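You operate a simulated robot arm through the tools that you are given. There is no shell and no other tool. Be economical: measure what you need, move in short steps, check, and stop when the job is done.

You run a simulated robot arm. Do the job below in one go: nothing can be reset, and whatever is moved stays where it is left.

TASK
The container in the orange frame is not plugged in: switch off, plug in, lock it, switch on again.
Fine: at the cold rack; watch till the lamp on its roof lights. The other containers, switches, sliders and plugs stay as they are.

Only the result counts: the job must be done as asked and must still hold three seconds after the hand-in. Knocking over, shifting, dropping, spilling or breaking anything else fails it.

THE ROBOT
A 7-joint arm with a two-finger parallel gripper, fixed in place. Base frame: the origin is at the foot of the arm, x ahead of it, y to its left, z up; the work surface is at about z = 760. Lengths are in mm, angles in rad, forces in N, time in s.
With the tool pointing down near the work surface it reaches from about 340 to 760 mm from the base axis. Its first joint turns from -2.007 to 2.007 rad. Payload 3.91 kg.
Tool frame: the origin (TCP) lies between the finger pads and is the grasp point; the fingertips stand 30 mm ahead of it; z points along the fingers, y is the line along which they close. The gripper opens to 110 mm. The fingers are 20 mm wide and 10 mm thick; the gripper's body (48 by 112 mm) begins 55 mm behind the TCP.
Orientation is that of the tool frame in the base frame, as a unit quaternion [w, x, y, z]. With the fingers straight down and closing along the base's y, the tool's x points along the base's -x, its y along +y and its z along -z.

THE INTERFACE
- The arm moves only by the tool play_rows. Its argument "steps" is a list that holds one entry, the list of rows, each a list of 7 numbers: the shift along the base's x, y, z in units of 30 mm (1.0 is 30 mm), then the turn, a rotation vector about the base's x, y, z in units of 4 degrees (1.0 is 4 degrees), then the gripper command, from -1 (shut) to 1 (fully open), values between in proportion. In form: [[[dx, dy, dz, rx, ry, rz, grip], ...]]. A call has 1 to 10 rows; each row shifts and turns the commanded pose from where the row before left it. A call with a number of a shift or a turn outside -1 to 1 is refused whole. Each row takes 0.2 s and may step no farther than 50 mm and 0.15 rad from the row before; otherwise, or with a gripper value out of range, the whole call is refused. Where a pose cannot be reached the arm comes as near as it can. A force on the tool above 40 N (or 10 N above the force at the start of the call, whichever is more), or a blocked arm, ends the call early, and 0.2 s more pass. The fingers move at their own pace (about 108 mm/s each) and stop on an object; they squeeze with about 23 N. The grip force told is the motor's: it shows also when the fingers shut on nothing. Time passes only in rows, and 0.2 s behind the last, so rows that do not move let the fingers close. It gives the time, the measured TCP pose, the force on the tool (base axes), the opening and the grip force at its end, in the units of the frame above (readings bear some noise), with the torque about the TCP (base axes, N m) and any sound that the robot's microphone picked up.
- Cameras (640 x 400 px; columns grow to the right, rows downward): "scene" is fixed at [49.9, -649.3, 1337.1]; the picture's right is [0.57, -0.82, 0.00], its down [-0.74, -0.52, -0.42] and it looks along [0.35, 0.24, -0.91] (base axes); focal length 352 px, centre (320, 200). "wrist" rides on the gripper at [72, 17, -103] in the tool frame; the picture's right is [-0.23, 0.97, 0.00], its down [-0.76, -0.18, -0.62] and it looks along [-0.61, -0.14, 0.78] (tool axes); focal length 222 px, centre (320, 200). There is no depth. A picture from a camera that has moved, and an enlarged one, comes with that camera's place and axes in the base frame and with its lens.
- get_image(camera): a new picture of that camera. The clock stands still meanwhile.
- move_column(by): slides the trunk up (or, below 0, down) by that many mm; the arm rides with it, the base frame stays. It gives what a move gives, with no picture.
- zoom(camera, box): a new picture of the part [left, top, right, bottom] of that camera's present view, enlarged. The clock stands still meanwhile.
- finish_job(): hands the job in; it is judged then, once.

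Go step by step. Nothing tells you positions but the pictures and the camera data: compare them with the known pose of the tool, close in by small moves and look again before you grip or let go. The budget is 120 turns and 84 pictures, counting those below and the enlarged ones. Unless the task says otherwise, let go and move clear before handing in, and close with one line.

The tools are called after "Request:" as a command line: name --argument value ..., lists and objects as JSON in quotes. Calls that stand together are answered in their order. play_rows: Moves the arm, as the interface text tells. Its arguments: {"type":"object","properties":{"steps":{"type":"array"}},"required":["steps"]} The other tools are called the same way: move_column (by) slides the trunk up or down; get_image (camera) takes a picture; zoom (camera, box) takes an enlarged picture of a part of a camera's view; finish_job () hands the job in.

At the start:

```text
t: 0.0
tool_pos: [14.4, -521.5, 1023.5]
tool_rot: [0.0, -0.001, 1.0, 0.0]
contact_force: [-1.0, -0.4, 0.3]
moment: [0.04, -0.01, -0.01]
gripper_width: 110.1
grasp_force: 0.0
trunk travel left (down, up): [-700.0, 290.0]
```

scene: 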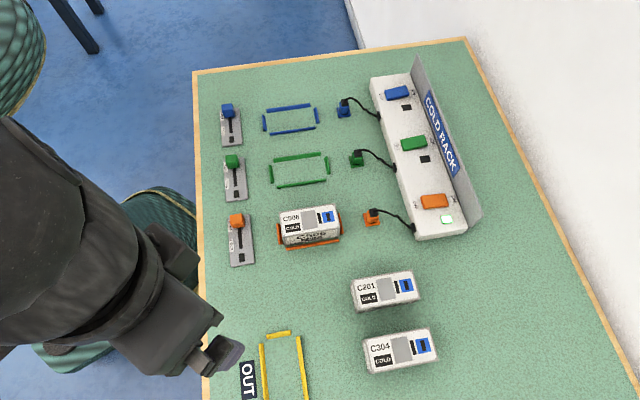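
wrist: 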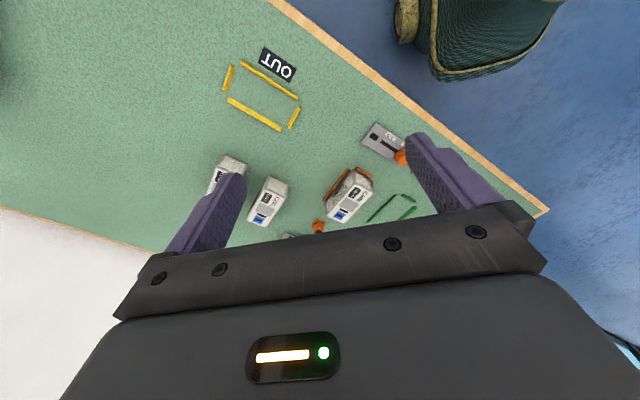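

I see a cold rack with three sets (blue, green, orange): a slider at left, a frame, a plug on a lead, and a rocker switch on the rack. The orange frame holds C506; I will zoom in on its parts first.

Request:
zoom --camera "scene" --box '[340, 150, 500, 250]'

Request:
zoom --camera "scene" --box '[210, 180, 370, 280]'

Request:
zoom --camera "scene" --box '[210, 60, 490, 235]'

```text
4.00 times, centred on (420, 200) of scene
camera zoom: at [49.9, -649.3, 1337.1], right [0.57, -0.82, 0.0], down [-0.74, -0.52, -0.42], along [0.35, 0.24, -0.91], focal length 1410 px, centre (-80, 200)
```

zoom: 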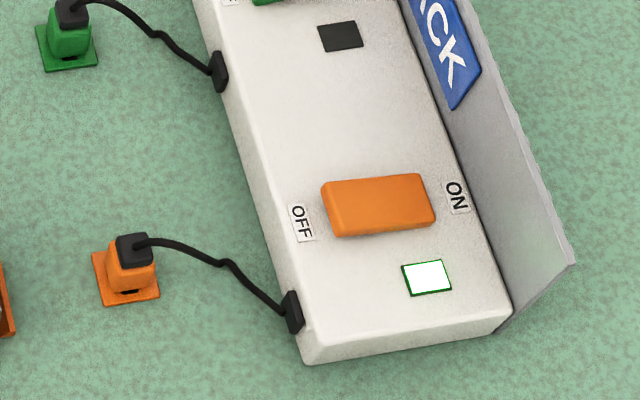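

```text
4.00 times, centred on (290, 230) of scene
camera zoom: at [49.9, -649.3, 1337.1], right [0.57, -0.82, 0.0], down [-0.74, -0.52, -0.42], along [0.35, 0.24, -0.91], focal length 1410 px, centre (440, 80)
```

zoom: 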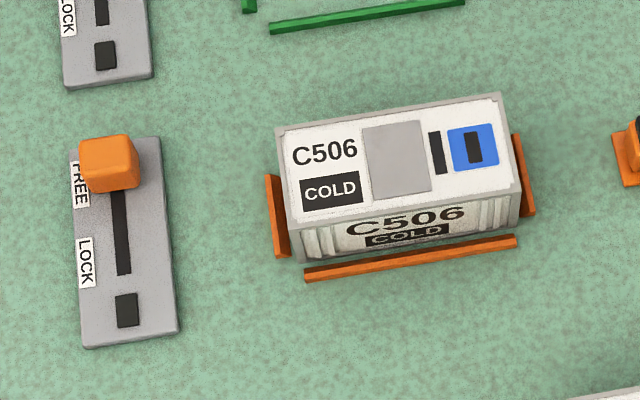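

```text
2.29 times, centred on (350, 148) of scene
camera zoom: at [49.9, -649.3, 1337.1], right [0.57, -0.82, 0.0], down [-0.74, -0.52, -0.42], along [0.35, 0.24, -0.91], focal length 806 px, centre (251, 320)
```

zoom: 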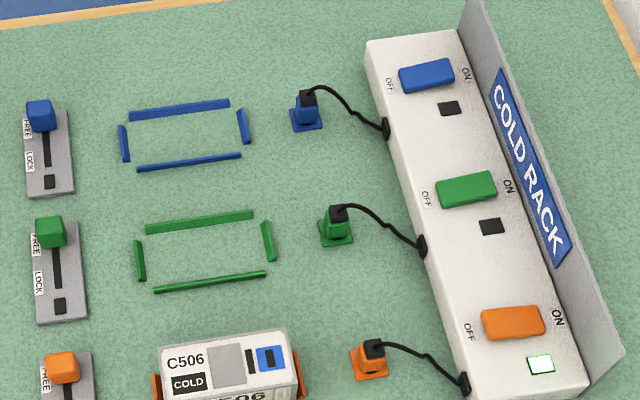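

The orange switch is ON (lamp lit), the slider is FREE, and the plug stands on its pad. The layout is turned about -51.5° in the base frame, so I'll turn the tool to match and move in to look with the wrist camera.

Request:
play_rows --steps '[[[0.5, 0, 0, 0, 0, -1, 0], [0.5, 0, 0, 0, 0, -1, -1], [0.5, 0, 0, 0, 0, -1, -1], [0.5, 0, 0, 0, 0, -1, -1], [0.5, 0, 0, 0, 0, -1, -1], [0.5, 0, 0, 0, 0, -1, -1], [0.5, 0, 0, 0, 0, -1, -1], [0.5, 0, 0, 0, 0, -1, -1], [0.5, 0, 0, 0, 0, -1, -1], [0.5, 0, 0, 0, 0, -1, -1]]]'

Request:
play_rows --steps '[[[0.5, 0, 0, 0, 0, -1, -1], [0.5, 0, 0, 0, 0, -1, -1], [0.5, 0, 0, 0, 0, -0.9, -1], [0.5, -0.4, 0, 0, 0, 0, -1], [0.5, -0.4, 0, 0, 0, 0, -1]]]'

Request:
get_image --camera "wrist"

```text
t: 2.2
tool_pos: [164.0, -521.8, 1022.9]
tool_rot: [0.001, 0.342, 0.94, 0.0]
contact_force: [-0.6, -0.1, 0.0]
moment: [-0.02, -0.01, -0.01]
gripper_width: 0.0
grasp_force: 23.4
trunk travel left (down, up): [-700.0, 290.0]
```

```text
t: 3.4
tool_pos: [239.3, -544.8, 1022.6]
tool_rot: [-0.001, 0.435, 0.901, 0.001]
contact_force: [-0.5, 0.0, 0.0]
moment: [0.02, 0.0, 0.0]
gripper_width: 0.0
grasp_force: 23.1
trunk travel left (down, up): [-700.0, 290.0]
```

```text
78 pictures are left
camera wrist: at [206.5, -478.4, 1124.9], right [0.9, 0.43, 0.0], down [0.33, -0.71, 0.62], along [0.27, -0.56, -0.78], focal length 222 px, centre (320, 200)
```

wrist: 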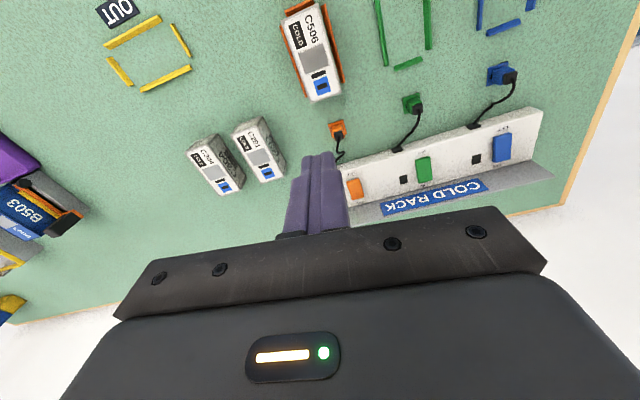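

The wrist camera sees everything the arm needs. I'll zoom in to triangulate the container, plug and switch.

Request:
zoom --camera "wrist" --box '[270, 90, 430, 210]'

Request:
zoom --camera "wrist" --box '[260, 0, 380, 110]'

Request:
get_image --camera "scene"

```text
3.33 times, centred on (350, 150) of wrist
camera zoom: at [206.5, -478.4, 1124.9], right [0.9, 0.43, 0.0], down [0.33, -0.71, 0.62], along [0.27, -0.56, -0.78], focal length 740 px, centre (220, 367)
```

zoom: 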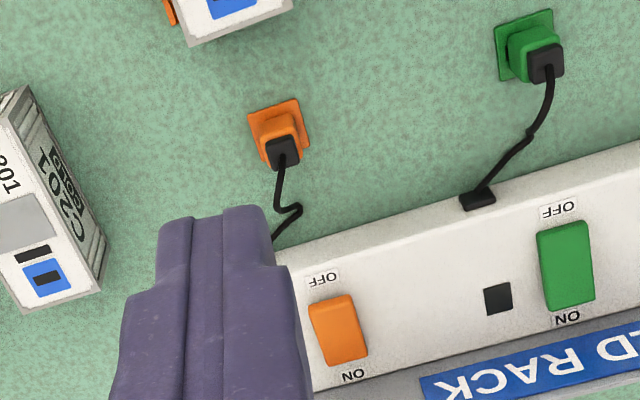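

```text
3.64 times, centred on (320, 55) of wrist
camera zoom: at [206.5, -478.4, 1124.9], right [0.9, 0.43, 0.0], down [0.33, -0.71, 0.62], along [0.27, -0.56, -0.78], focal length 808 px, centre (320, 727)
```

zoom: 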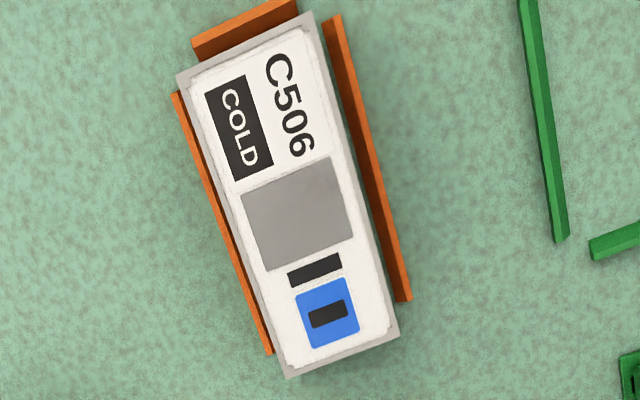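

```text
75 pictures are left
```

scene: 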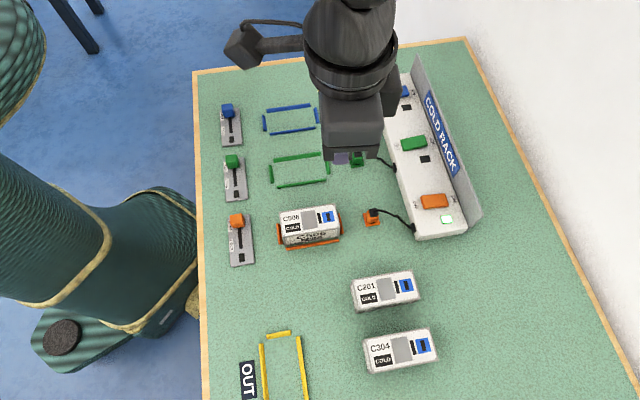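

Triangulated estimates (base frame): socket about (239,-536,800), plug about (297,-589), orange switch about (366,-665,797). The layout axis is nearer -45°, so I'll correct the yaw and close in over the switch with the fingers shut.

Request:
play_rows --steps '[[[0.85, -0.75, 0, 0, 0, 0.8, -1], [0.85, -0.75, 0, 0, 0, 0.85, -1], [0.85, -0.75, -0.5, 0, 0, 0, -1], [0.5, -0.5, -0.7, 0, 0, 0, -1], [0, 0, -0.7, 0, 0, 0, -1], [0, 0, -0.7, 0, 0, 0, -1]]]'

Request:
get_image --camera "wrist"

Request:
get_image --camera "scene"

```text
t: 4.8
tool_pos: [330.8, -628.5, 943.9]
tool_rot: [0.0, 0.383, 0.924, 0.0]
contact_force: [-0.1, 0.2, 0.2]
moment: [0.02, 0.0, -0.01]
gripper_width: 0.0
grasp_force: 23.2
trunk travel left (down, up): [-700.0, 290.0]
```

```text
74 pictures are left
camera wrist: at [289.4, -566.5, 1047.2], right [0.85, 0.53, 0.0], down [0.41, -0.66, 0.62], along [0.33, -0.53, -0.78], focal length 222 px, centre (320, 200)
```

wrist: 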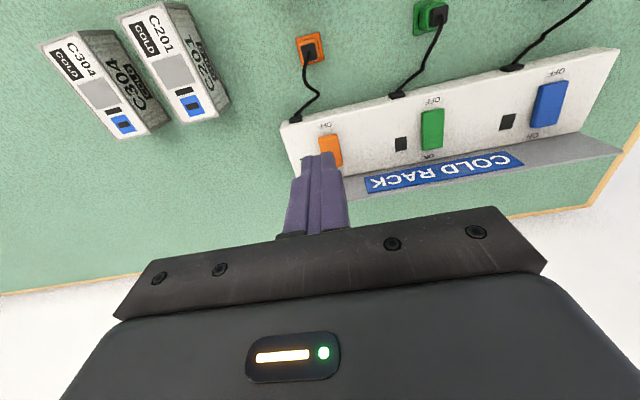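

```text
73 pictures are left
```

scene: 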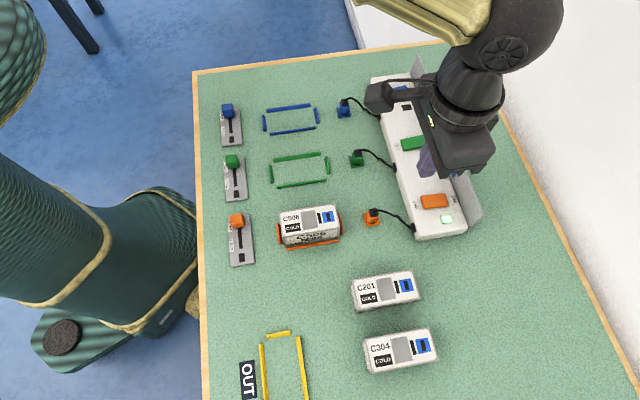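

Now a closer look at the switch from here.

Request:
zoom --camera "wrist" --box '[270, 90, 430, 190]'

Request:
zoom --camera "wrist" --box '[270, 20, 430, 120]'

```text
4.00 times, centred on (350, 140) of wrist
camera zoom: at [289.4, -566.5, 1047.2], right [0.85, 0.53, 0.0], down [0.41, -0.66, 0.62], along [0.33, -0.53, -0.78], focal length 888 px, centre (200, 440)
```

zoom: 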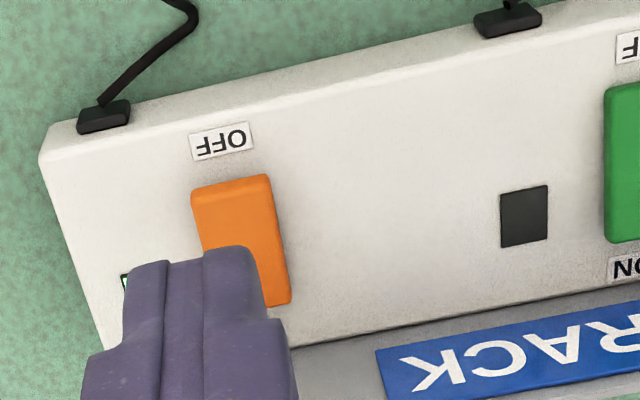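

```text
4.00 times, centred on (350, 70) of wrist
camera zoom: at [289.4, -566.5, 1047.2], right [0.85, 0.53, 0.0], down [0.41, -0.66, 0.62], along [0.33, -0.53, -0.78], focal length 888 px, centre (200, 720)
```

zoom: 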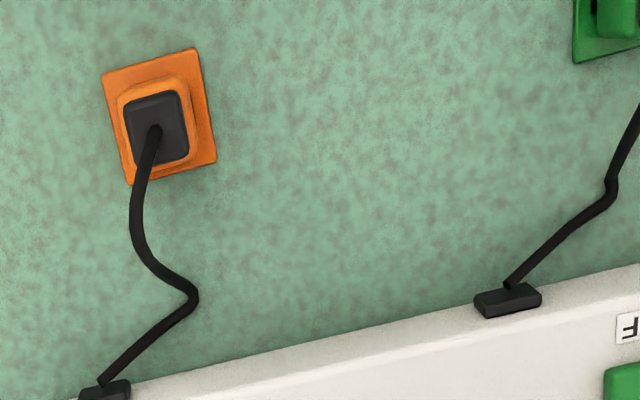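

Switch spans about (352,-649) OFF edge to (380,-682) ON edge. I'll position the closed tips over the OFF end and go down most of the way.

Request:
play_rows --steps '[[[0.4, -0.4, -0.5, 0, 0, 0, -1], [0.4, -0.4, -0.7, 0, 0, 0, -1], [0, 0, -0.7, 0, 0, 0, -1], [0, 0, -0.6, 0, 0, 0, -1], [0, 0, -0.3, 0, 0, 0, -1]]]'

Request:
zoom --camera "wrist" --box '[240, 80, 400, 180]'

Request:
zoom --camera "scene" --box '[360, 130, 520, 250]'

```text
t: 6.0
tool_pos: [349.4, -640.5, 860.3]
tool_rot: [0.0, 0.383, 0.924, 0.0]
contact_force: [0.3, -0.5, -1.3]
moment: [0.0, 0.01, -0.01]
gripper_width: 0.3
grasp_force: 23.1
out of reach, approached as far as the arm can: row 2
trunk travel left (down, up): [-700.0, 290.0]
```

```text
4.00 times, centred on (320, 130) of wrist
camera zoom: at [308.7, -577.7, 963.8], right [0.85, 0.53, 0.0], down [0.41, -0.66, 0.62], along [0.33, -0.53, -0.78], focal length 888 px, centre (320, 480)
```

zoom: 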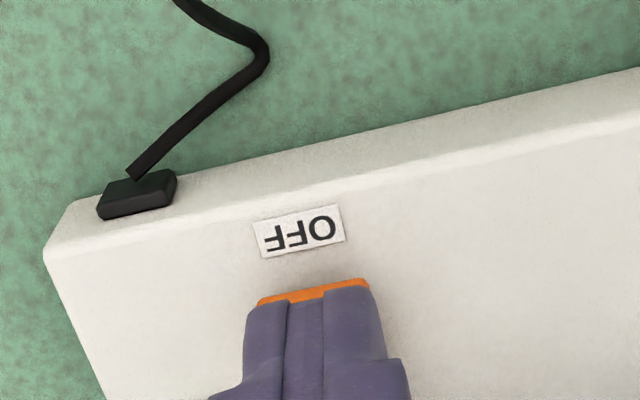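

```text
3.33 times, centred on (440, 190) of scene
camera zoom: at [49.9, -649.3, 1337.1], right [0.57, -0.82, 0.0], down [-0.74, -0.52, -0.42], along [0.35, 0.24, -0.91], focal length 1175 px, centre (-80, 233)
```

zoom: 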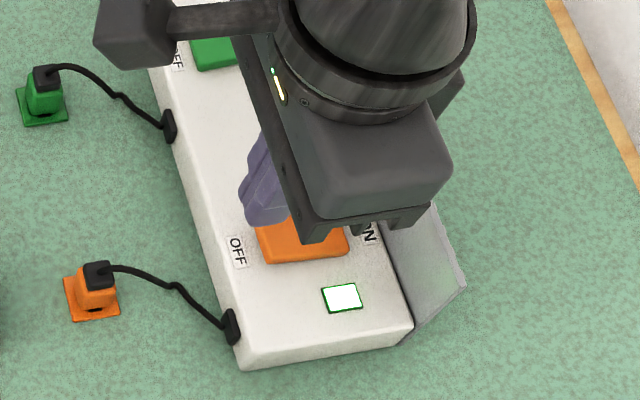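

Reach ends about here with the tool vertical, so I'll lean the fingers outward 16° and then approach the OFF end.

Request:
play_rows --steps '[[[0, 0, 0, -0.7, -0.7, 0, -1], [0, 0, 0, -0.7, -0.7, 0, -1], [0, 0, 0, -0.7, -0.7, 0, -1], [0, 0, 0, -0.7, -0.7, 0, -1], [0, 0, 0, 0, 0, 0, -1]]]'

Request:
zoom --camera "wrist" --box '[240, 80, 400, 180]'

```text
t: 7.2
tool_pos: [349.9, -639.5, 861.4]
tool_rot: [0.128, 0.378, 0.915, -0.053]
contact_force: [0.1, -1.0, 0.5]
moment: [0.01, -0.02, -0.01]
gripper_width: 0.0
grasp_force: 23.2
trunk travel left (down, up): [-700.0, 290.0]
```

```text
4.00 times, centred on (320, 130) of wrist
camera zoom: at [290.9, -559.8, 940.6], right [0.84, 0.54, 0.06], down [0.27, -0.52, 0.81], along [0.46, -0.66, -0.59], focal length 888 px, centre (320, 480)
```

zoom: 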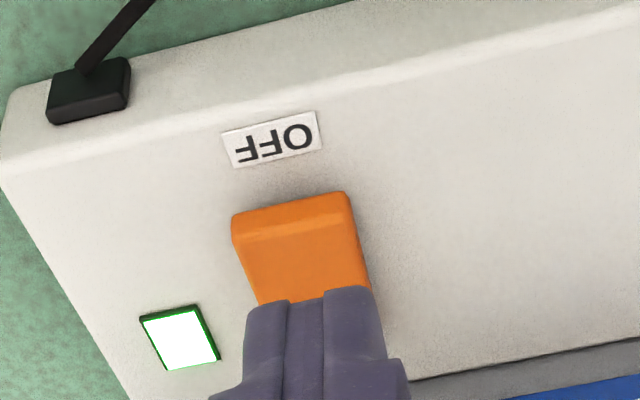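

The OFF end stands proud (switch is ON), and the view is clear. Shift over the OFF end and press slowly.

Request:
play_rows --steps '[[[0.24, -0.43, -0.3, 0, 0, 0, -1], [0, 0, -0.4, 0, 0, 0, -1], [0, 0, 0, 0, 0, 0, -1]]]'

Request:
zoom --camera "wrist" --box '[240, 80, 400, 180]'

```text
t: 8.0
tool_pos: [358.3, -652.8, 840.0]
tool_rot: [0.127, 0.379, 0.915, -0.053]
contact_force: [0.6, 0.4, 0.0]
moment: [0.03, -0.01, 0.0]
gripper_width: 0.0
grasp_force: 22.7
trunk travel left (down, up): [-700.0, 290.0]
```

```text
4.00 times, centred on (320, 130) of wrist
camera zoom: at [298.4, -572.8, 919.3], right [0.84, 0.53, 0.06], down [0.27, -0.52, 0.81], along [0.46, -0.66, -0.59], focal length 888 px, centre (320, 480)
```

zoom: 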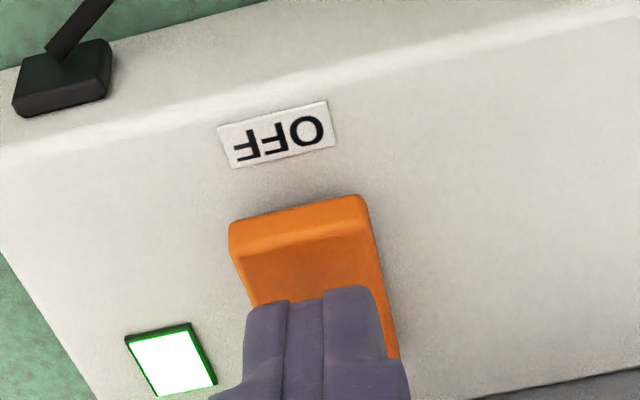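

Request:
play_rows --steps '[[[-0.14, 0, -0.15, 0, 0, 0, -1], [0, 0, -0.13, 0, 0, 0, -1], [0, 0, -0.13, 0, 0, 0, -1], [0, 0, -0.13, 0, 0, 0, -1]]]'

Request:
zoom --camera "wrist" --box '[240, 80, 400, 180]'

```text
t: 9.0
tool_pos: [351.4, -653.1, 828.6]
tool_rot: [0.13, 0.378, 0.915, -0.055]
contact_force: [-1.5, 3.8, 17.2]
moment: [0.18, 0.02, -0.08]
gripper_width: 0.0
grasp_force: 22.9
trunk travel left (down, up): [-700.0, 290.0]
```

```text
4.00 times, centred on (320, 130) of wrist
camera zoom: at [293.7, -572.3, 907.4], right [0.84, 0.53, 0.06], down [0.27, -0.52, 0.81], along [0.47, -0.67, -0.58], focal length 888 px, centre (320, 480)
```

zoom: 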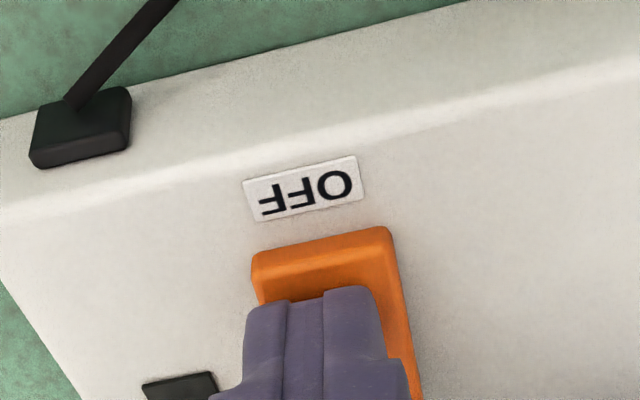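

The rack lamp went dark. I'll lift off and check that the switch stays OFF.

Request:
play_rows --steps '[[[0, 0, 0.5, 0, 0, 0, -1], [-0.2, 0.2, 0.8, 0, 0, 0, -1], [-0.4, 0.4, 1, 0, 0, 0, -1], [-0.5, 0.5, 0.8, 0, 0, 0, -1]]]'

Request:
get_image --camera "wrist"

Request:
zoom --camera "wrist" --box '[240, 60, 400, 180]'

```text
t: 10.0
tool_pos: [320.3, -620.5, 915.2]
tool_rot: [0.127, 0.379, 0.915, -0.053]
contact_force: [-0.2, 0.9, 0.4]
moment: [-0.02, -0.03, 0.03]
gripper_width: 0.2
grasp_force: 23.1
trunk travel left (down, up): [-700.0, 290.0]
```

```text
65 pictures are left
camera wrist: at [260.3, -539.3, 995.2], right [0.84, 0.53, 0.06], down [0.27, -0.52, 0.81], along [0.46, -0.66, -0.59], focal length 222 px, centre (320, 200)
```

wrist: 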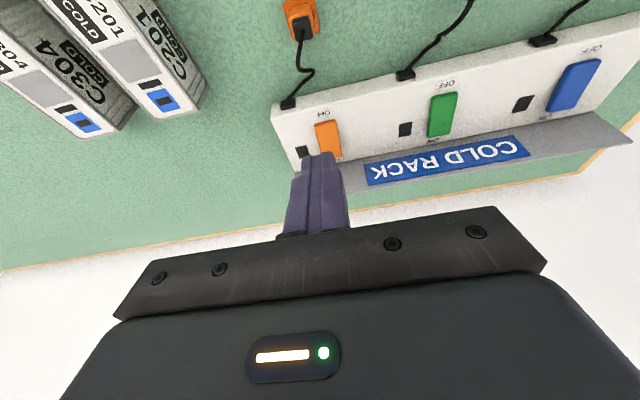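

```text
3.33 times, centred on (320, 120) of wrist
camera zoom: at [260.3, -539.3, 995.2], right [0.84, 0.53, 0.06], down [0.27, -0.52, 0.81], along [0.46, -0.66, -0.59], focal length 740 px, centre (320, 467)
```

zoom: 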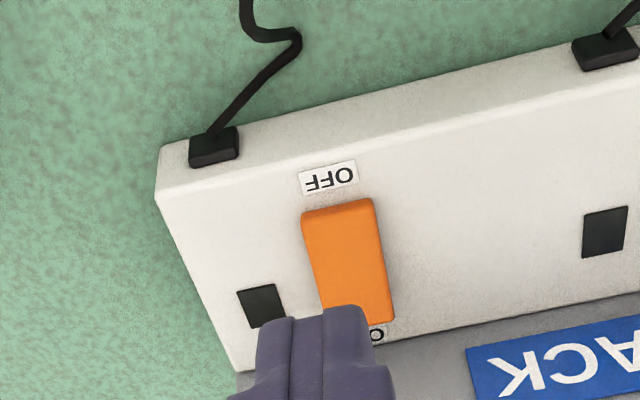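

Switch is OFF and stays so. Next the plug: straighten the tool, back inward above it with the fingers half open, and look.

Request:
play_rows --steps '[[[-0.5, 0.6, 0.5, 0.7, 0.7, 0, -0.2], [-0.5, 0.6, 0, 0.7, 0.7, 0, -0.2], [-0.5, 0.6, 0, 0.7, 0.7, 0, -0.2], [-0.5, 0.4, 0, 0.7, 0.7, 0, -0.2], [0, 0, 0, 0, 0, 0, -0.2]]]'

Request:
get_image --camera "wrist"

Request:
zoom --camera "wrist" --box '[240, 50, 400, 170]'

Request:
zoom --camera "scene" --box '[270, 180, 430, 280]'

```text
t: 11.2
tool_pos: [259.2, -554.3, 931.2]
tool_rot: [0.0, 0.382, 0.924, 0.001]
contact_force: [-0.5, -0.3, 0.3]
moment: [-0.01, 0.01, 0.0]
gripper_width: 43.9
grasp_force: 0.1
trunk travel left (down, up): [-700.0, 290.0]
```

```text
63 pictures are left
camera wrist: at [219.3, -491.3, 1034.8], right [0.85, 0.53, 0.0], down [0.41, -0.66, 0.62], along [0.33, -0.53, -0.78], focal length 222 px, centre (320, 200)
```

wrist: 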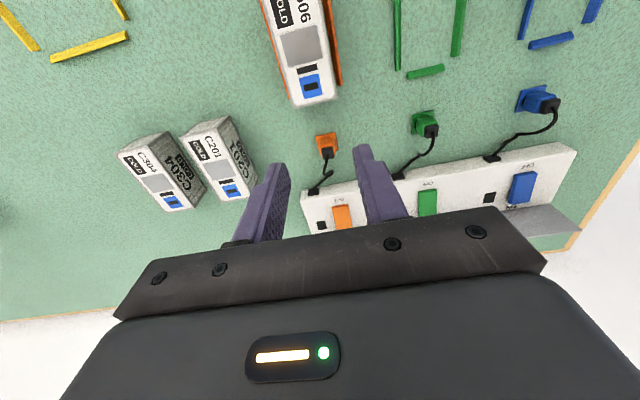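

```text
3.33 times, centred on (320, 110) of wrist
camera zoom: at [219.3, -491.3, 1034.8], right [0.85, 0.53, 0.0], down [0.41, -0.66, 0.62], along [0.33, -0.53, -0.78], focal length 740 px, centre (320, 500)
```

zoom: 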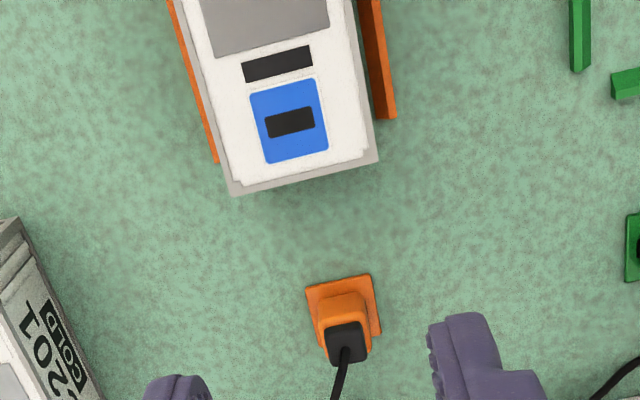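

```text
4.00 times, centred on (350, 230) of scene
camera zoom: at [49.9, -649.3, 1337.1], right [0.57, -0.82, 0.0], down [-0.74, -0.52, -0.42], along [0.35, 0.24, -0.91], focal length 1410 px, centre (200, 80)
```

zoom: 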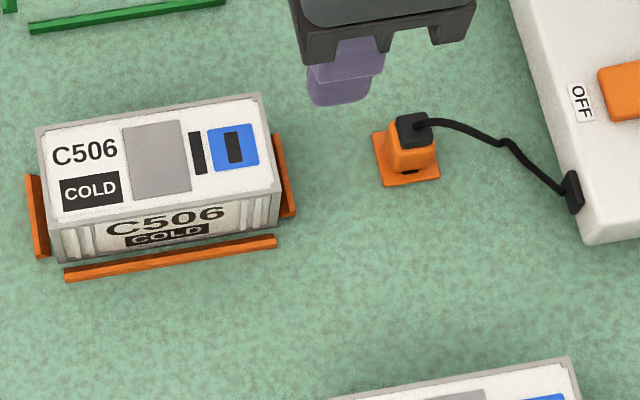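

Plug sits at about (292.5,-591.5), top about z 790; the socket at about (238.5,-536.7, 800). Both are aligned with the tool. Hover above the plug and check.

Request:
play_rows --steps '[[[0.55, -0.62, -0.5, 0, 0, 0, -0.3], [0.55, -0.62, -0.7, 0, 0, 0, -0.3], [0, 0, -0.7, 0, 0, 0, -0.3], [0, 0, -0.7, 0, 0, 0, -0.3], [0, 0, 0, 0, 0, 0, -0.3]]]'

Request:
zoom --camera "wrist" --box '[240, 80, 400, 200]'

Request:
zoom --camera "scene" --box '[310, 160, 430, 240]'

```text
t: 12.4
tool_pos: [293.1, -592.1, 854.1]
tool_rot: [0.0, 0.382, 0.924, 0.0]
contact_force: [0.5, -0.3, -0.8]
moment: [-0.01, 0.01, 0.0]
gripper_width: 38.5
grasp_force: 0.1
trunk travel left (down, up): [-700.0, 290.0]
```

```text
3.33 times, centred on (320, 140) of wrist
camera zoom: at [251.8, -529.8, 957.0], right [0.85, 0.53, 0.0], down [0.41, -0.66, 0.62], along [0.33, -0.53, -0.78], focal length 740 px, centre (320, 400)
```

zoom: 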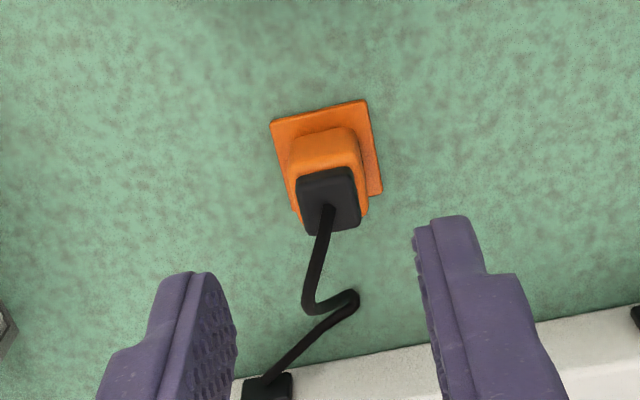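

```text
5.00 times, centred on (370, 200) of scene
camera zoom: at [49.9, -649.3, 1337.1], right [0.57, -0.82, 0.0], down [-0.74, -0.52, -0.42], along [0.35, 0.24, -0.91], focal length 1762 px, centre (70, 200)
```

zoom: 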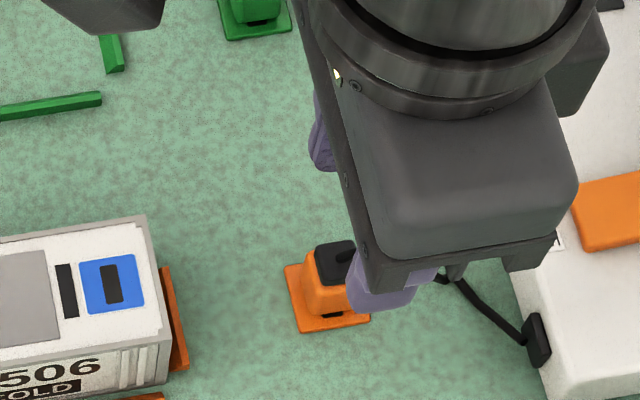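

Alignment is good. Descend around the plug.

Request:
play_rows --steps '[[[-0.03, 0.05, -0.6, 0, 0, 0, -0.3], [0, 0, -0.6, 0, 0, 0, -0.3], [0, 0, -0.57, 0, 0, 0, -0.3], [0, 0, 0, 0, 0, 0, -0.3]]]'

Request:
zoom --camera "wrist" --box '[240, 80, 400, 200]'

Request:
zoom --camera "scene" --box '[310, 160, 430, 240]'

```text
t: 13.4
tool_pos: [291.7, -589.4, 801.3]
tool_rot: [0.0, 0.382, 0.924, 0.0]
contact_force: [0.2, -0.2, -0.4]
moment: [-0.01, 0.01, -0.01]
gripper_width: 38.8
grasp_force: 0.1
trunk travel left (down, up): [-700.0, 290.0]
```

```text
3.33 times, centred on (320, 140) of wrist
camera zoom: at [251.3, -526.6, 903.5], right [0.85, 0.53, 0.0], down [0.41, -0.66, 0.62], along [0.33, -0.53, -0.78], focal length 740 px, centre (320, 400)
```

zoom: 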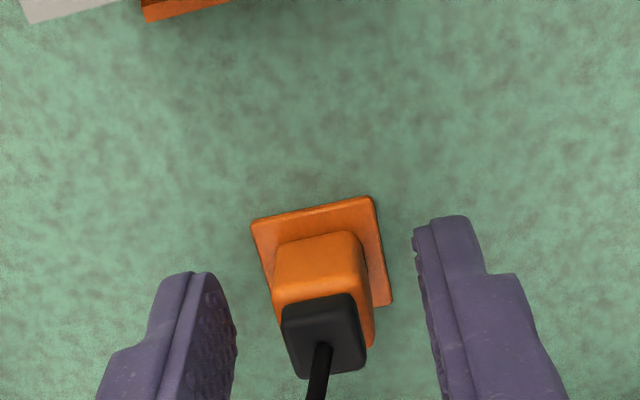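

```text
5.00 times, centred on (370, 200) of scene
camera zoom: at [49.9, -649.3, 1337.1], right [0.57, -0.82, 0.0], down [-0.74, -0.52, -0.42], along [0.35, 0.24, -0.91], focal length 1762 px, centre (70, 200)
```

zoom: 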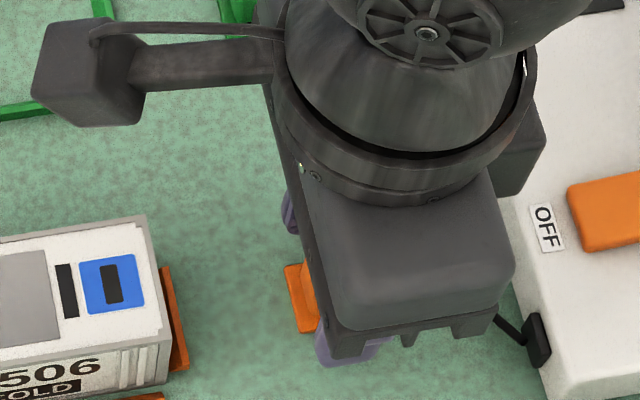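

Plug is centred between the fingers; close the grip.

Request:
play_rows --steps '[[[0, 0, -0.06, 0, 0, 0, -1], [0, 0, 0, 0, 0, 0, -1], [0, 0, 0, 0, 0, 0, -1]]]'

Request:
zoom --camera "wrist" --box '[240, 80, 400, 200]'

```text
t: 14.2
tool_pos: [292.6, -589.4, 798.5]
tool_rot: [0.0, 0.382, 0.924, -0.001]
contact_force: [0.7, 0.3, 3.2]
moment: [0.01, -0.01, 0.03]
gripper_width: 17.1
grasp_force: 22.4
trunk travel left (down, up): [-700.0, 290.0]
```

```text
3.33 times, centred on (320, 140) of wrist
camera zoom: at [251.2, -526.6, 902.5], right [0.85, 0.53, 0.0], down [0.41, -0.66, 0.62], along [0.33, -0.53, -0.78], focal length 740 px, centre (320, 400)
```

zoom: 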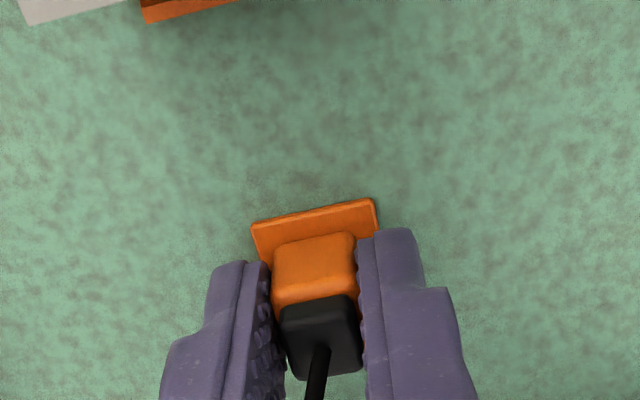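

Gripped (17 mm). Lift straight up in small steps.

Request:
play_rows --steps '[[[0, 0, 0.2, 0, 0, 0, -1], [0, 0, 0.3, 0, 0, 0, -1], [0, 0, 0.5, 0, 0, 0, -1], [0, 0, 0.5, 0, 0, 0, -1], [0, 0, 0.5, 0, 0, 0, -1], [0, 0, 0.5, 0, 0, 0, -1]]]'

Request:
get_image --camera "wrist"

Request:
zoom --camera "scene" --box '[310, 160, 430, 240]'

```text
t: 15.6
tool_pos: [292.3, -588.8, 874.0]
tool_rot: [0.0, 0.382, 0.924, 0.0]
contact_force: [0.2, 0.1, -0.8]
moment: [0.02, 0.04, -0.01]
gripper_width: 16.9
grasp_force: 22.8
trunk travel left (down, up): [-700.0, 290.0]
```

```text
55 pictures are left
camera wrist: at [251.1, -527.0, 977.6], right [0.85, 0.53, 0.0], down [0.41, -0.66, 0.62], along [0.33, -0.53, -0.78], focal length 222 px, centre (320, 200)
```

wrist: 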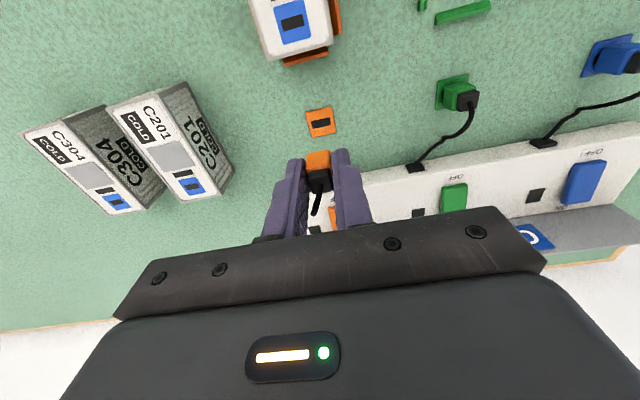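

```text
5.00 times, centred on (370, 200) of scene
camera zoom: at [49.9, -649.3, 1337.1], right [0.57, -0.82, 0.0], down [-0.74, -0.52, -0.42], along [0.35, 0.24, -0.91], focal length 1762 px, centre (70, 200)
```

zoom: 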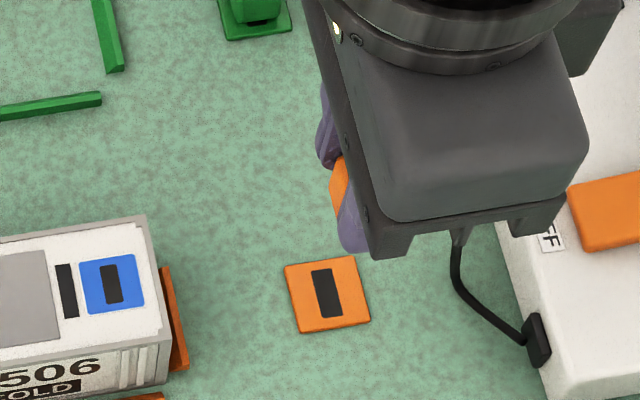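

The plug is free and its pad slot is visible. I'll zoom to measure the pad slot and the container's socket in one picture.

Request:
zoom --camera "wrist" --box '[240, 0, 400, 130]'

Request:
zoom --camera "scene" --box '[270, 190, 390, 260]'

```text
3.08 times, centred on (320, 65) of wrist
camera zoom: at [251.1, -527.0, 977.6], right [0.85, 0.53, 0.0], down [0.41, -0.66, 0.62], along [0.33, -0.53, -0.78], focal length 684 px, centre (320, 615)
```

zoom: 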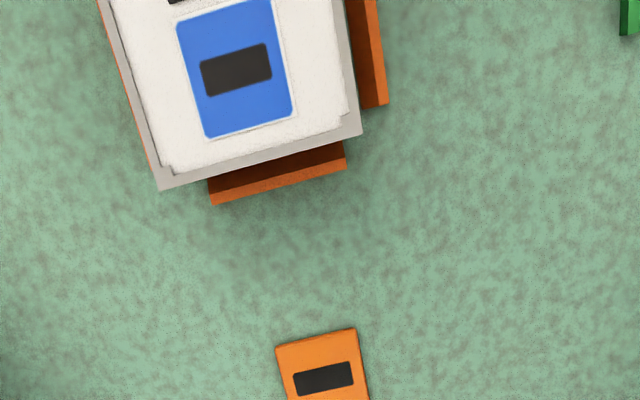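

```text
5.33 times, centred on (330, 225) of scene
camera zoom: at [49.9, -649.3, 1337.1], right [0.57, -0.82, 0.0], down [-0.74, -0.52, -0.42], along [0.35, 0.24, -0.91], focal length 1880 px, centre (267, 67)
```

zoom: 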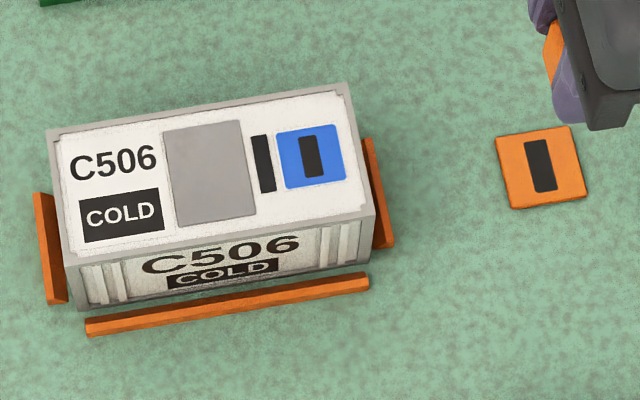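

Pad slot (292.5,-591.5) and socket (237.8,-536.7, z≈803): the displacement is (-54.7,+54.8). I'll carry the plug over the socket at this height.

Request:
play_rows --steps '[[[-0.456, 0.456, 0, 0, 0, 0, -1], [-0.456, 0.456, 0, 0, 0, 0, -1], [-0.456, 0.456, 0, 0, 0, 0, -1], [-0.456, 0.456, 0, 0, 0, 0, -1], [0, 0, 0, 0, 0, 0, -1], [0, 0, 0, 0, 0, 0, -1]]]'

Request:
zoom --camera "wrist" --box '[240, 80, 400, 200]'

Request:
zoom --camera "scene" --box '[270, 160, 430, 260]'

```text
t: 17.0
tool_pos: [237.2, -535.3, 874.4]
tool_rot: [0.0, 0.382, 0.924, 0.0]
contact_force: [-0.1, -0.2, -1.1]
moment: [-0.01, 0.02, 0.03]
gripper_width: 17.3
grasp_force: 22.9
trunk travel left (down, up): [-700.0, 290.0]
```

```text
3.33 times, centred on (320, 140) of wrist
camera zoom: at [196.8, -472.9, 976.3], right [0.85, 0.53, 0.0], down [0.41, -0.66, 0.62], along [0.33, -0.53, -0.78], focal length 740 px, centre (320, 400)
```

zoom: 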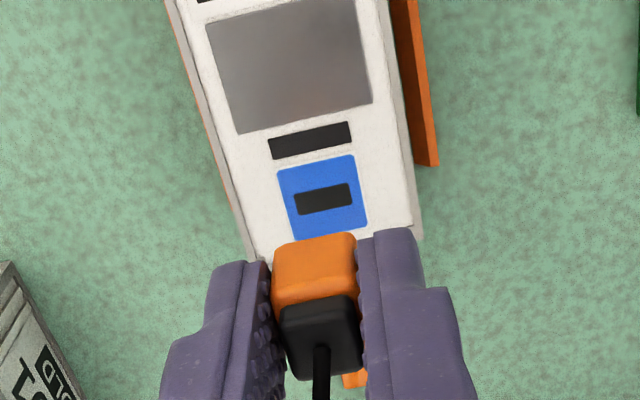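

```text
4.00 times, centred on (350, 210) of scene
camera zoom: at [49.9, -649.3, 1337.1], right [0.57, -0.82, 0.0], down [-0.74, -0.52, -0.42], along [0.35, 0.24, -0.91], focal length 1410 px, centre (200, 160)
```

zoom: 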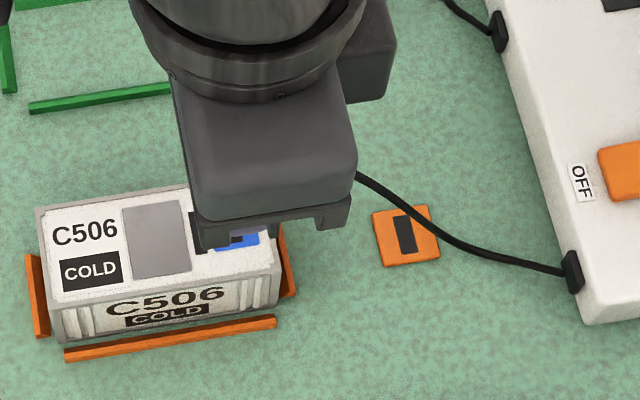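

The socket measures (237.6,-536.4), consistent. Lower toward it.

Request:
play_rows --steps '[[[0, 0, -0.3, 0, 0, 0, -1], [0, 0, -0.2, 0, 0, 0, -1], [0, 0, 0, 0, 0, 0, -1]]]'

Request:
zoom --camera "wrist" --box '[260, 100, 380, 190]'

Request:
zoom --camera "scene" --box '[290, 190, 370, 240]'

```text
t: 17.8
tool_pos: [236.9, -536.9, 859.1]
tool_rot: [0.0, 0.383, 0.924, 0.0]
contact_force: [1.1, 0.3, 0.5]
moment: [-0.01, -0.02, -0.01]
gripper_width: 17.2
grasp_force: 22.4
trunk travel left (down, up): [-700.0, 290.0]
```

```text
4.44 times, centred on (320, 145) of wrist
camera zoom: at [196.9, -473.2, 961.8], right [0.85, 0.53, 0.0], down [0.41, -0.66, 0.62], along [0.33, -0.53, -0.78], focal length 987 px, centre (320, 444)
```

zoom: 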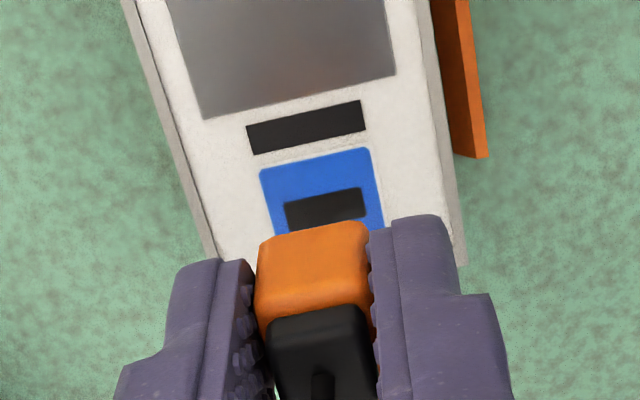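

```text
8.00 times, centred on (330, 215) of scene
camera zoom: at [49.9, -649.3, 1337.1], right [0.57, -0.82, 0.0], down [-0.74, -0.52, -0.42], along [0.35, 0.24, -0.91], focal length 2820 px, centre (240, 80)
```

zoom: 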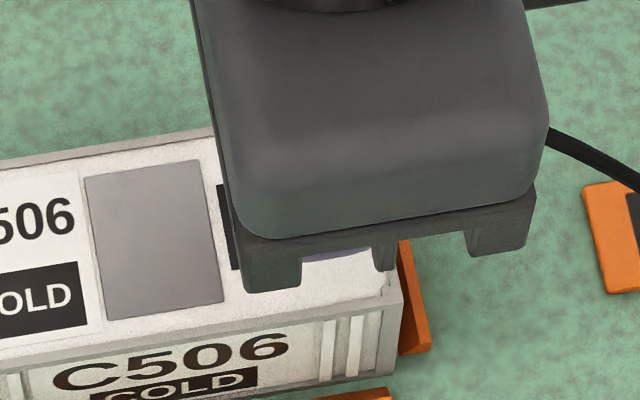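

Request:
play_rows --steps '[[[0, 0, -0.1, 0, 0, 0, -1], [0, 0, -0.1, 0, 0, 0, -1], [0, 0, -0.1, 0, 0, 0, -1], [0, 0, 0, 0, 0, 0, -1]]]'

Request:
zoom --camera "wrist" --box '[260, 100, 380, 190]'

```text
t: 18.8
tool_pos: [235.9, -535.8, 850.9]
tool_rot: [0.0, 0.383, 0.924, 0.0]
contact_force: [-0.4, -0.5, -1.7]
moment: [0.0, 0.03, 0.02]
gripper_width: 16.9
grasp_force: 23.1
trunk travel left (down, up): [-700.0, 290.0]
```

```text
4.44 times, centred on (320, 145) of wrist
camera zoom: at [196.1, -472.6, 953.2], right [0.85, 0.53, 0.0], down [0.41, -0.66, 0.62], along [0.33, -0.53, -0.78], focal length 987 px, centre (320, 444)
```

zoom: 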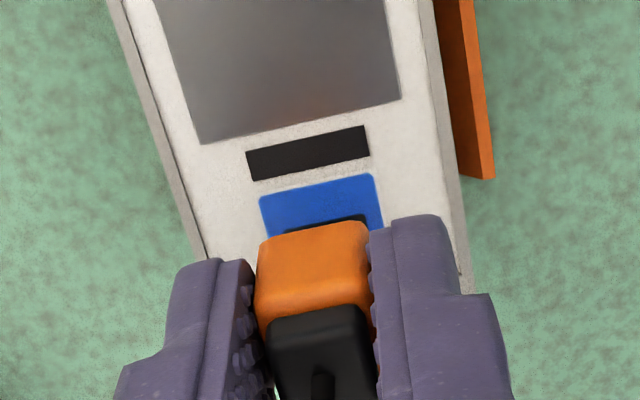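

Request:
play_rows --steps '[[[0, 0, -0.1, 0, 0, 0, -1], [0, 0, -0.1, 0, 0, 0, -1], [0, 0, 0, 0, 0, 0, -1]]]'

Request:
zoom --camera "wrist" --box '[260, 100, 380, 190]'

```text
t: 19.6
tool_pos: [237.4, -534.4, 844.0]
tool_rot: [0.0, 0.383, 0.924, 0.0]
contact_force: [0.7, 0.4, 0.0]
moment: [-0.02, -0.02, 0.01]
gripper_width: 16.9
grasp_force: 23.4
trunk travel left (down, up): [-700.0, 290.0]
```

```text
4.44 times, centred on (320, 145) of wrist
camera zoom: at [196.4, -472.6, 946.8], right [0.85, 0.53, 0.0], down [0.41, -0.66, 0.62], along [0.33, -0.53, -0.78], focal length 987 px, centre (320, 444)
```

zoom: 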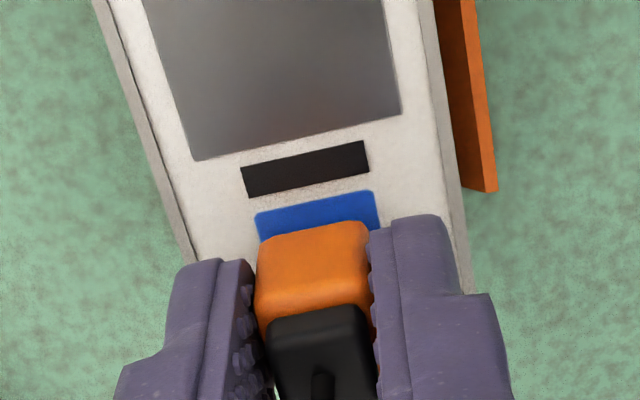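

Request:
play_rows --steps '[[[0, 0, -0.1, 0, 0, 0, -1], [0, 0, -0.1, 0, 0, 0, -1], [0, 0, 0, 0, 0, 0, -1]]]'

Request:
zoom --camera "wrist" --box '[260, 100, 380, 190]'

```text
t: 20.4
tool_pos: [237.2, -536.5, 841.0]
tool_rot: [0.002, 0.382, 0.924, -0.001]
contact_force: [-1.0, 0.4, 21.4]
moment: [0.0, -0.02, 0.02]
gripper_width: 17.1
grasp_force: 22.8
trunk travel left (down, up): [-700.0, 290.0]
```

```text
4.44 times, centred on (320, 145) of wrist
camera zoom: at [196.1, -472.2, 943.2], right [0.85, 0.53, 0.0], down [0.41, -0.66, 0.63], along [0.33, -0.53, -0.78], focal length 987 px, centre (320, 444)
```

zoom: 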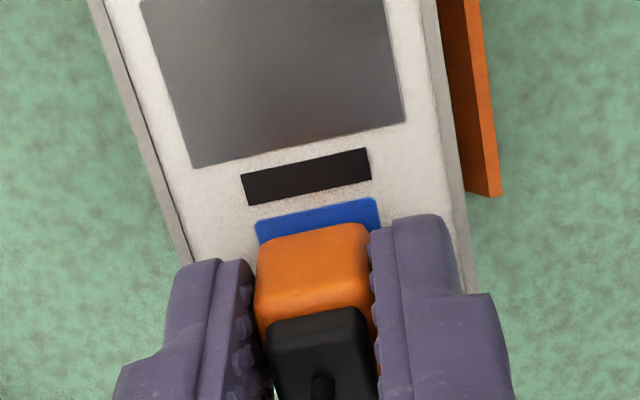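

Contact with 21 N at z≈841, and the body seems nearly flush with the blue socket. Press a little further to see whether it seats.

Request:
play_rows --steps '[[[0, 0, -0.06, 0, 0, 0, -1], [0, 0, -0.04, 0, 0, 0, -1], [0, 0, 0, 0, 0, 0, -1]]]'

Request:
zoom --camera "wrist" --box '[280, 120, 360, 180]'

```text
t: 21.2
tool_pos: [237.0, -535.5, 835.2]
tool_rot: [0.0, 0.383, 0.924, -0.002]
contact_force: [1.5, -3.2, 21.4]
moment: [-0.11, -0.08, 0.0]
gripper_width: 17.0
grasp_force: 23.3
trunk travel left (down, up): [-700.0, 290.0]
```

```text
6.67 times, centred on (320, 150) of wrist
camera zoom: at [196.0, -472.1, 938.8], right [0.85, 0.53, 0.0], down [0.41, -0.66, 0.63], along [0.33, -0.53, -0.78], focal length 1481 px, centre (320, 533)
```

zoom: 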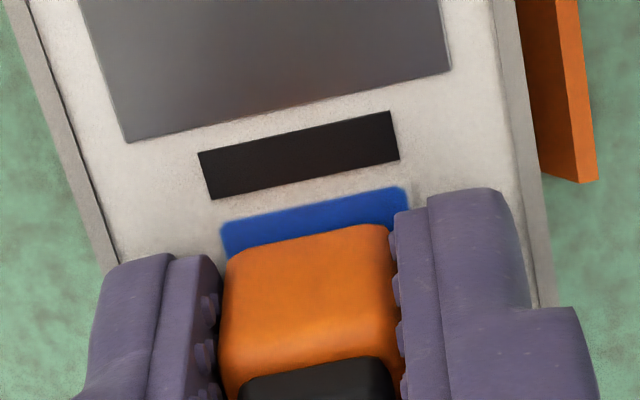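

The tool went 5 mm further while the plug slid in the fingers, so the plug has stopped at the socket face. I'll open just slightly (keeping it caged) and rise a bit to see if it stands seated.

Request:
play_rows --steps '[[[0, 0, 0.1, 0, 0, 0, -0.5], [0, 0, 0, 0, 0, 0, -0.5], [0, 0, 0.3, 0, 0, 0, -0.5], [0, 0, 0, 0, 0, 0, -0.5]]]'

Request:
zoom --camera "wrist" --box '[260, 110, 380, 200]'

```text
t: 22.2
tool_pos: [236.2, -535.5, 846.6]
tool_rot: [-0.001, 0.382, 0.924, 0.0]
contact_force: [-0.6, -0.2, 0.3]
moment: [-0.02, -0.01, 0.02]
gripper_width: 27.5
grasp_force: 0.0
trunk travel left (down, up): [-700.0, 290.0]
```

```text
4.44 times, centred on (320, 155) of wrist
camera zoom: at [195.6, -472.7, 949.7], right [0.85, 0.53, 0.0], down [0.41, -0.66, 0.62], along [0.33, -0.53, -0.78], focal length 987 px, centre (320, 400)
```

zoom: 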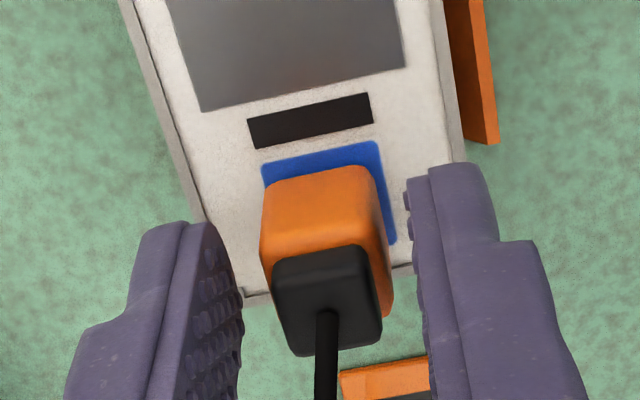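

The plug stands by itself. I need a clear view to judge whether it's fully home, so I'll rise straight up and look from both cameras.

Request:
play_rows --steps '[[[0, 0, 0.3, 0, 0, 0, -0.2], [0, 0, 0.6, 0, 0, 0, -0.2], [0, 0, 0.8, 0, 0, 0, -0.2], [-0.3, 0.5, 0.8, 0, 0, 0, -0.2], [-0.5, 0.5, 0.4, 0, 0, 0, -0.2], [-0.5, 0.5, 0, 0, 0, 0, -0.2]]]'

Request:
zoom --camera "scene" --box '[290, 190, 390, 250]'

Request:
zoom --camera "wrist" --box '[260, 50, 380, 140]'

```text
t: 23.6
tool_pos: [196.6, -488.8, 932.9]
tool_rot: [0.0, 0.382, 0.924, 0.0]
contact_force: [0.3, 0.8, 0.2]
moment: [0.01, 0.02, 0.0]
gripper_width: 44.1
grasp_force: 0.1
trunk travel left (down, up): [-700.0, 290.0]
```

```text
6.40 times, centred on (340, 220) of scene
camera zoom: at [49.9, -649.3, 1337.1], right [0.57, -0.82, 0.0], down [-0.74, -0.52, -0.42], along [0.35, 0.24, -0.91], focal length 2256 px, centre (192, 72)
```

zoom: 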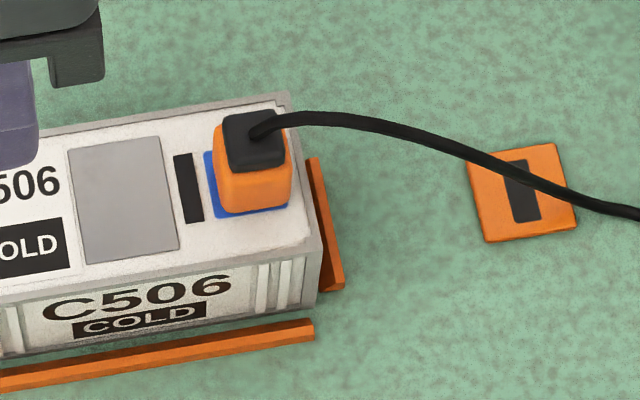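

```text
4.44 times, centred on (320, 95) of wrist
camera zoom: at [156.5, -427.1, 1036.7], right [0.85, 0.53, 0.0], down [0.41, -0.66, 0.62], along [0.33, -0.53, -0.78], focal length 987 px, centre (320, 667)
```

zoom: 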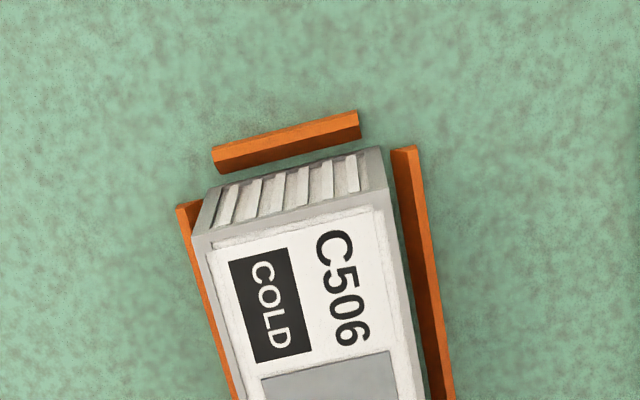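

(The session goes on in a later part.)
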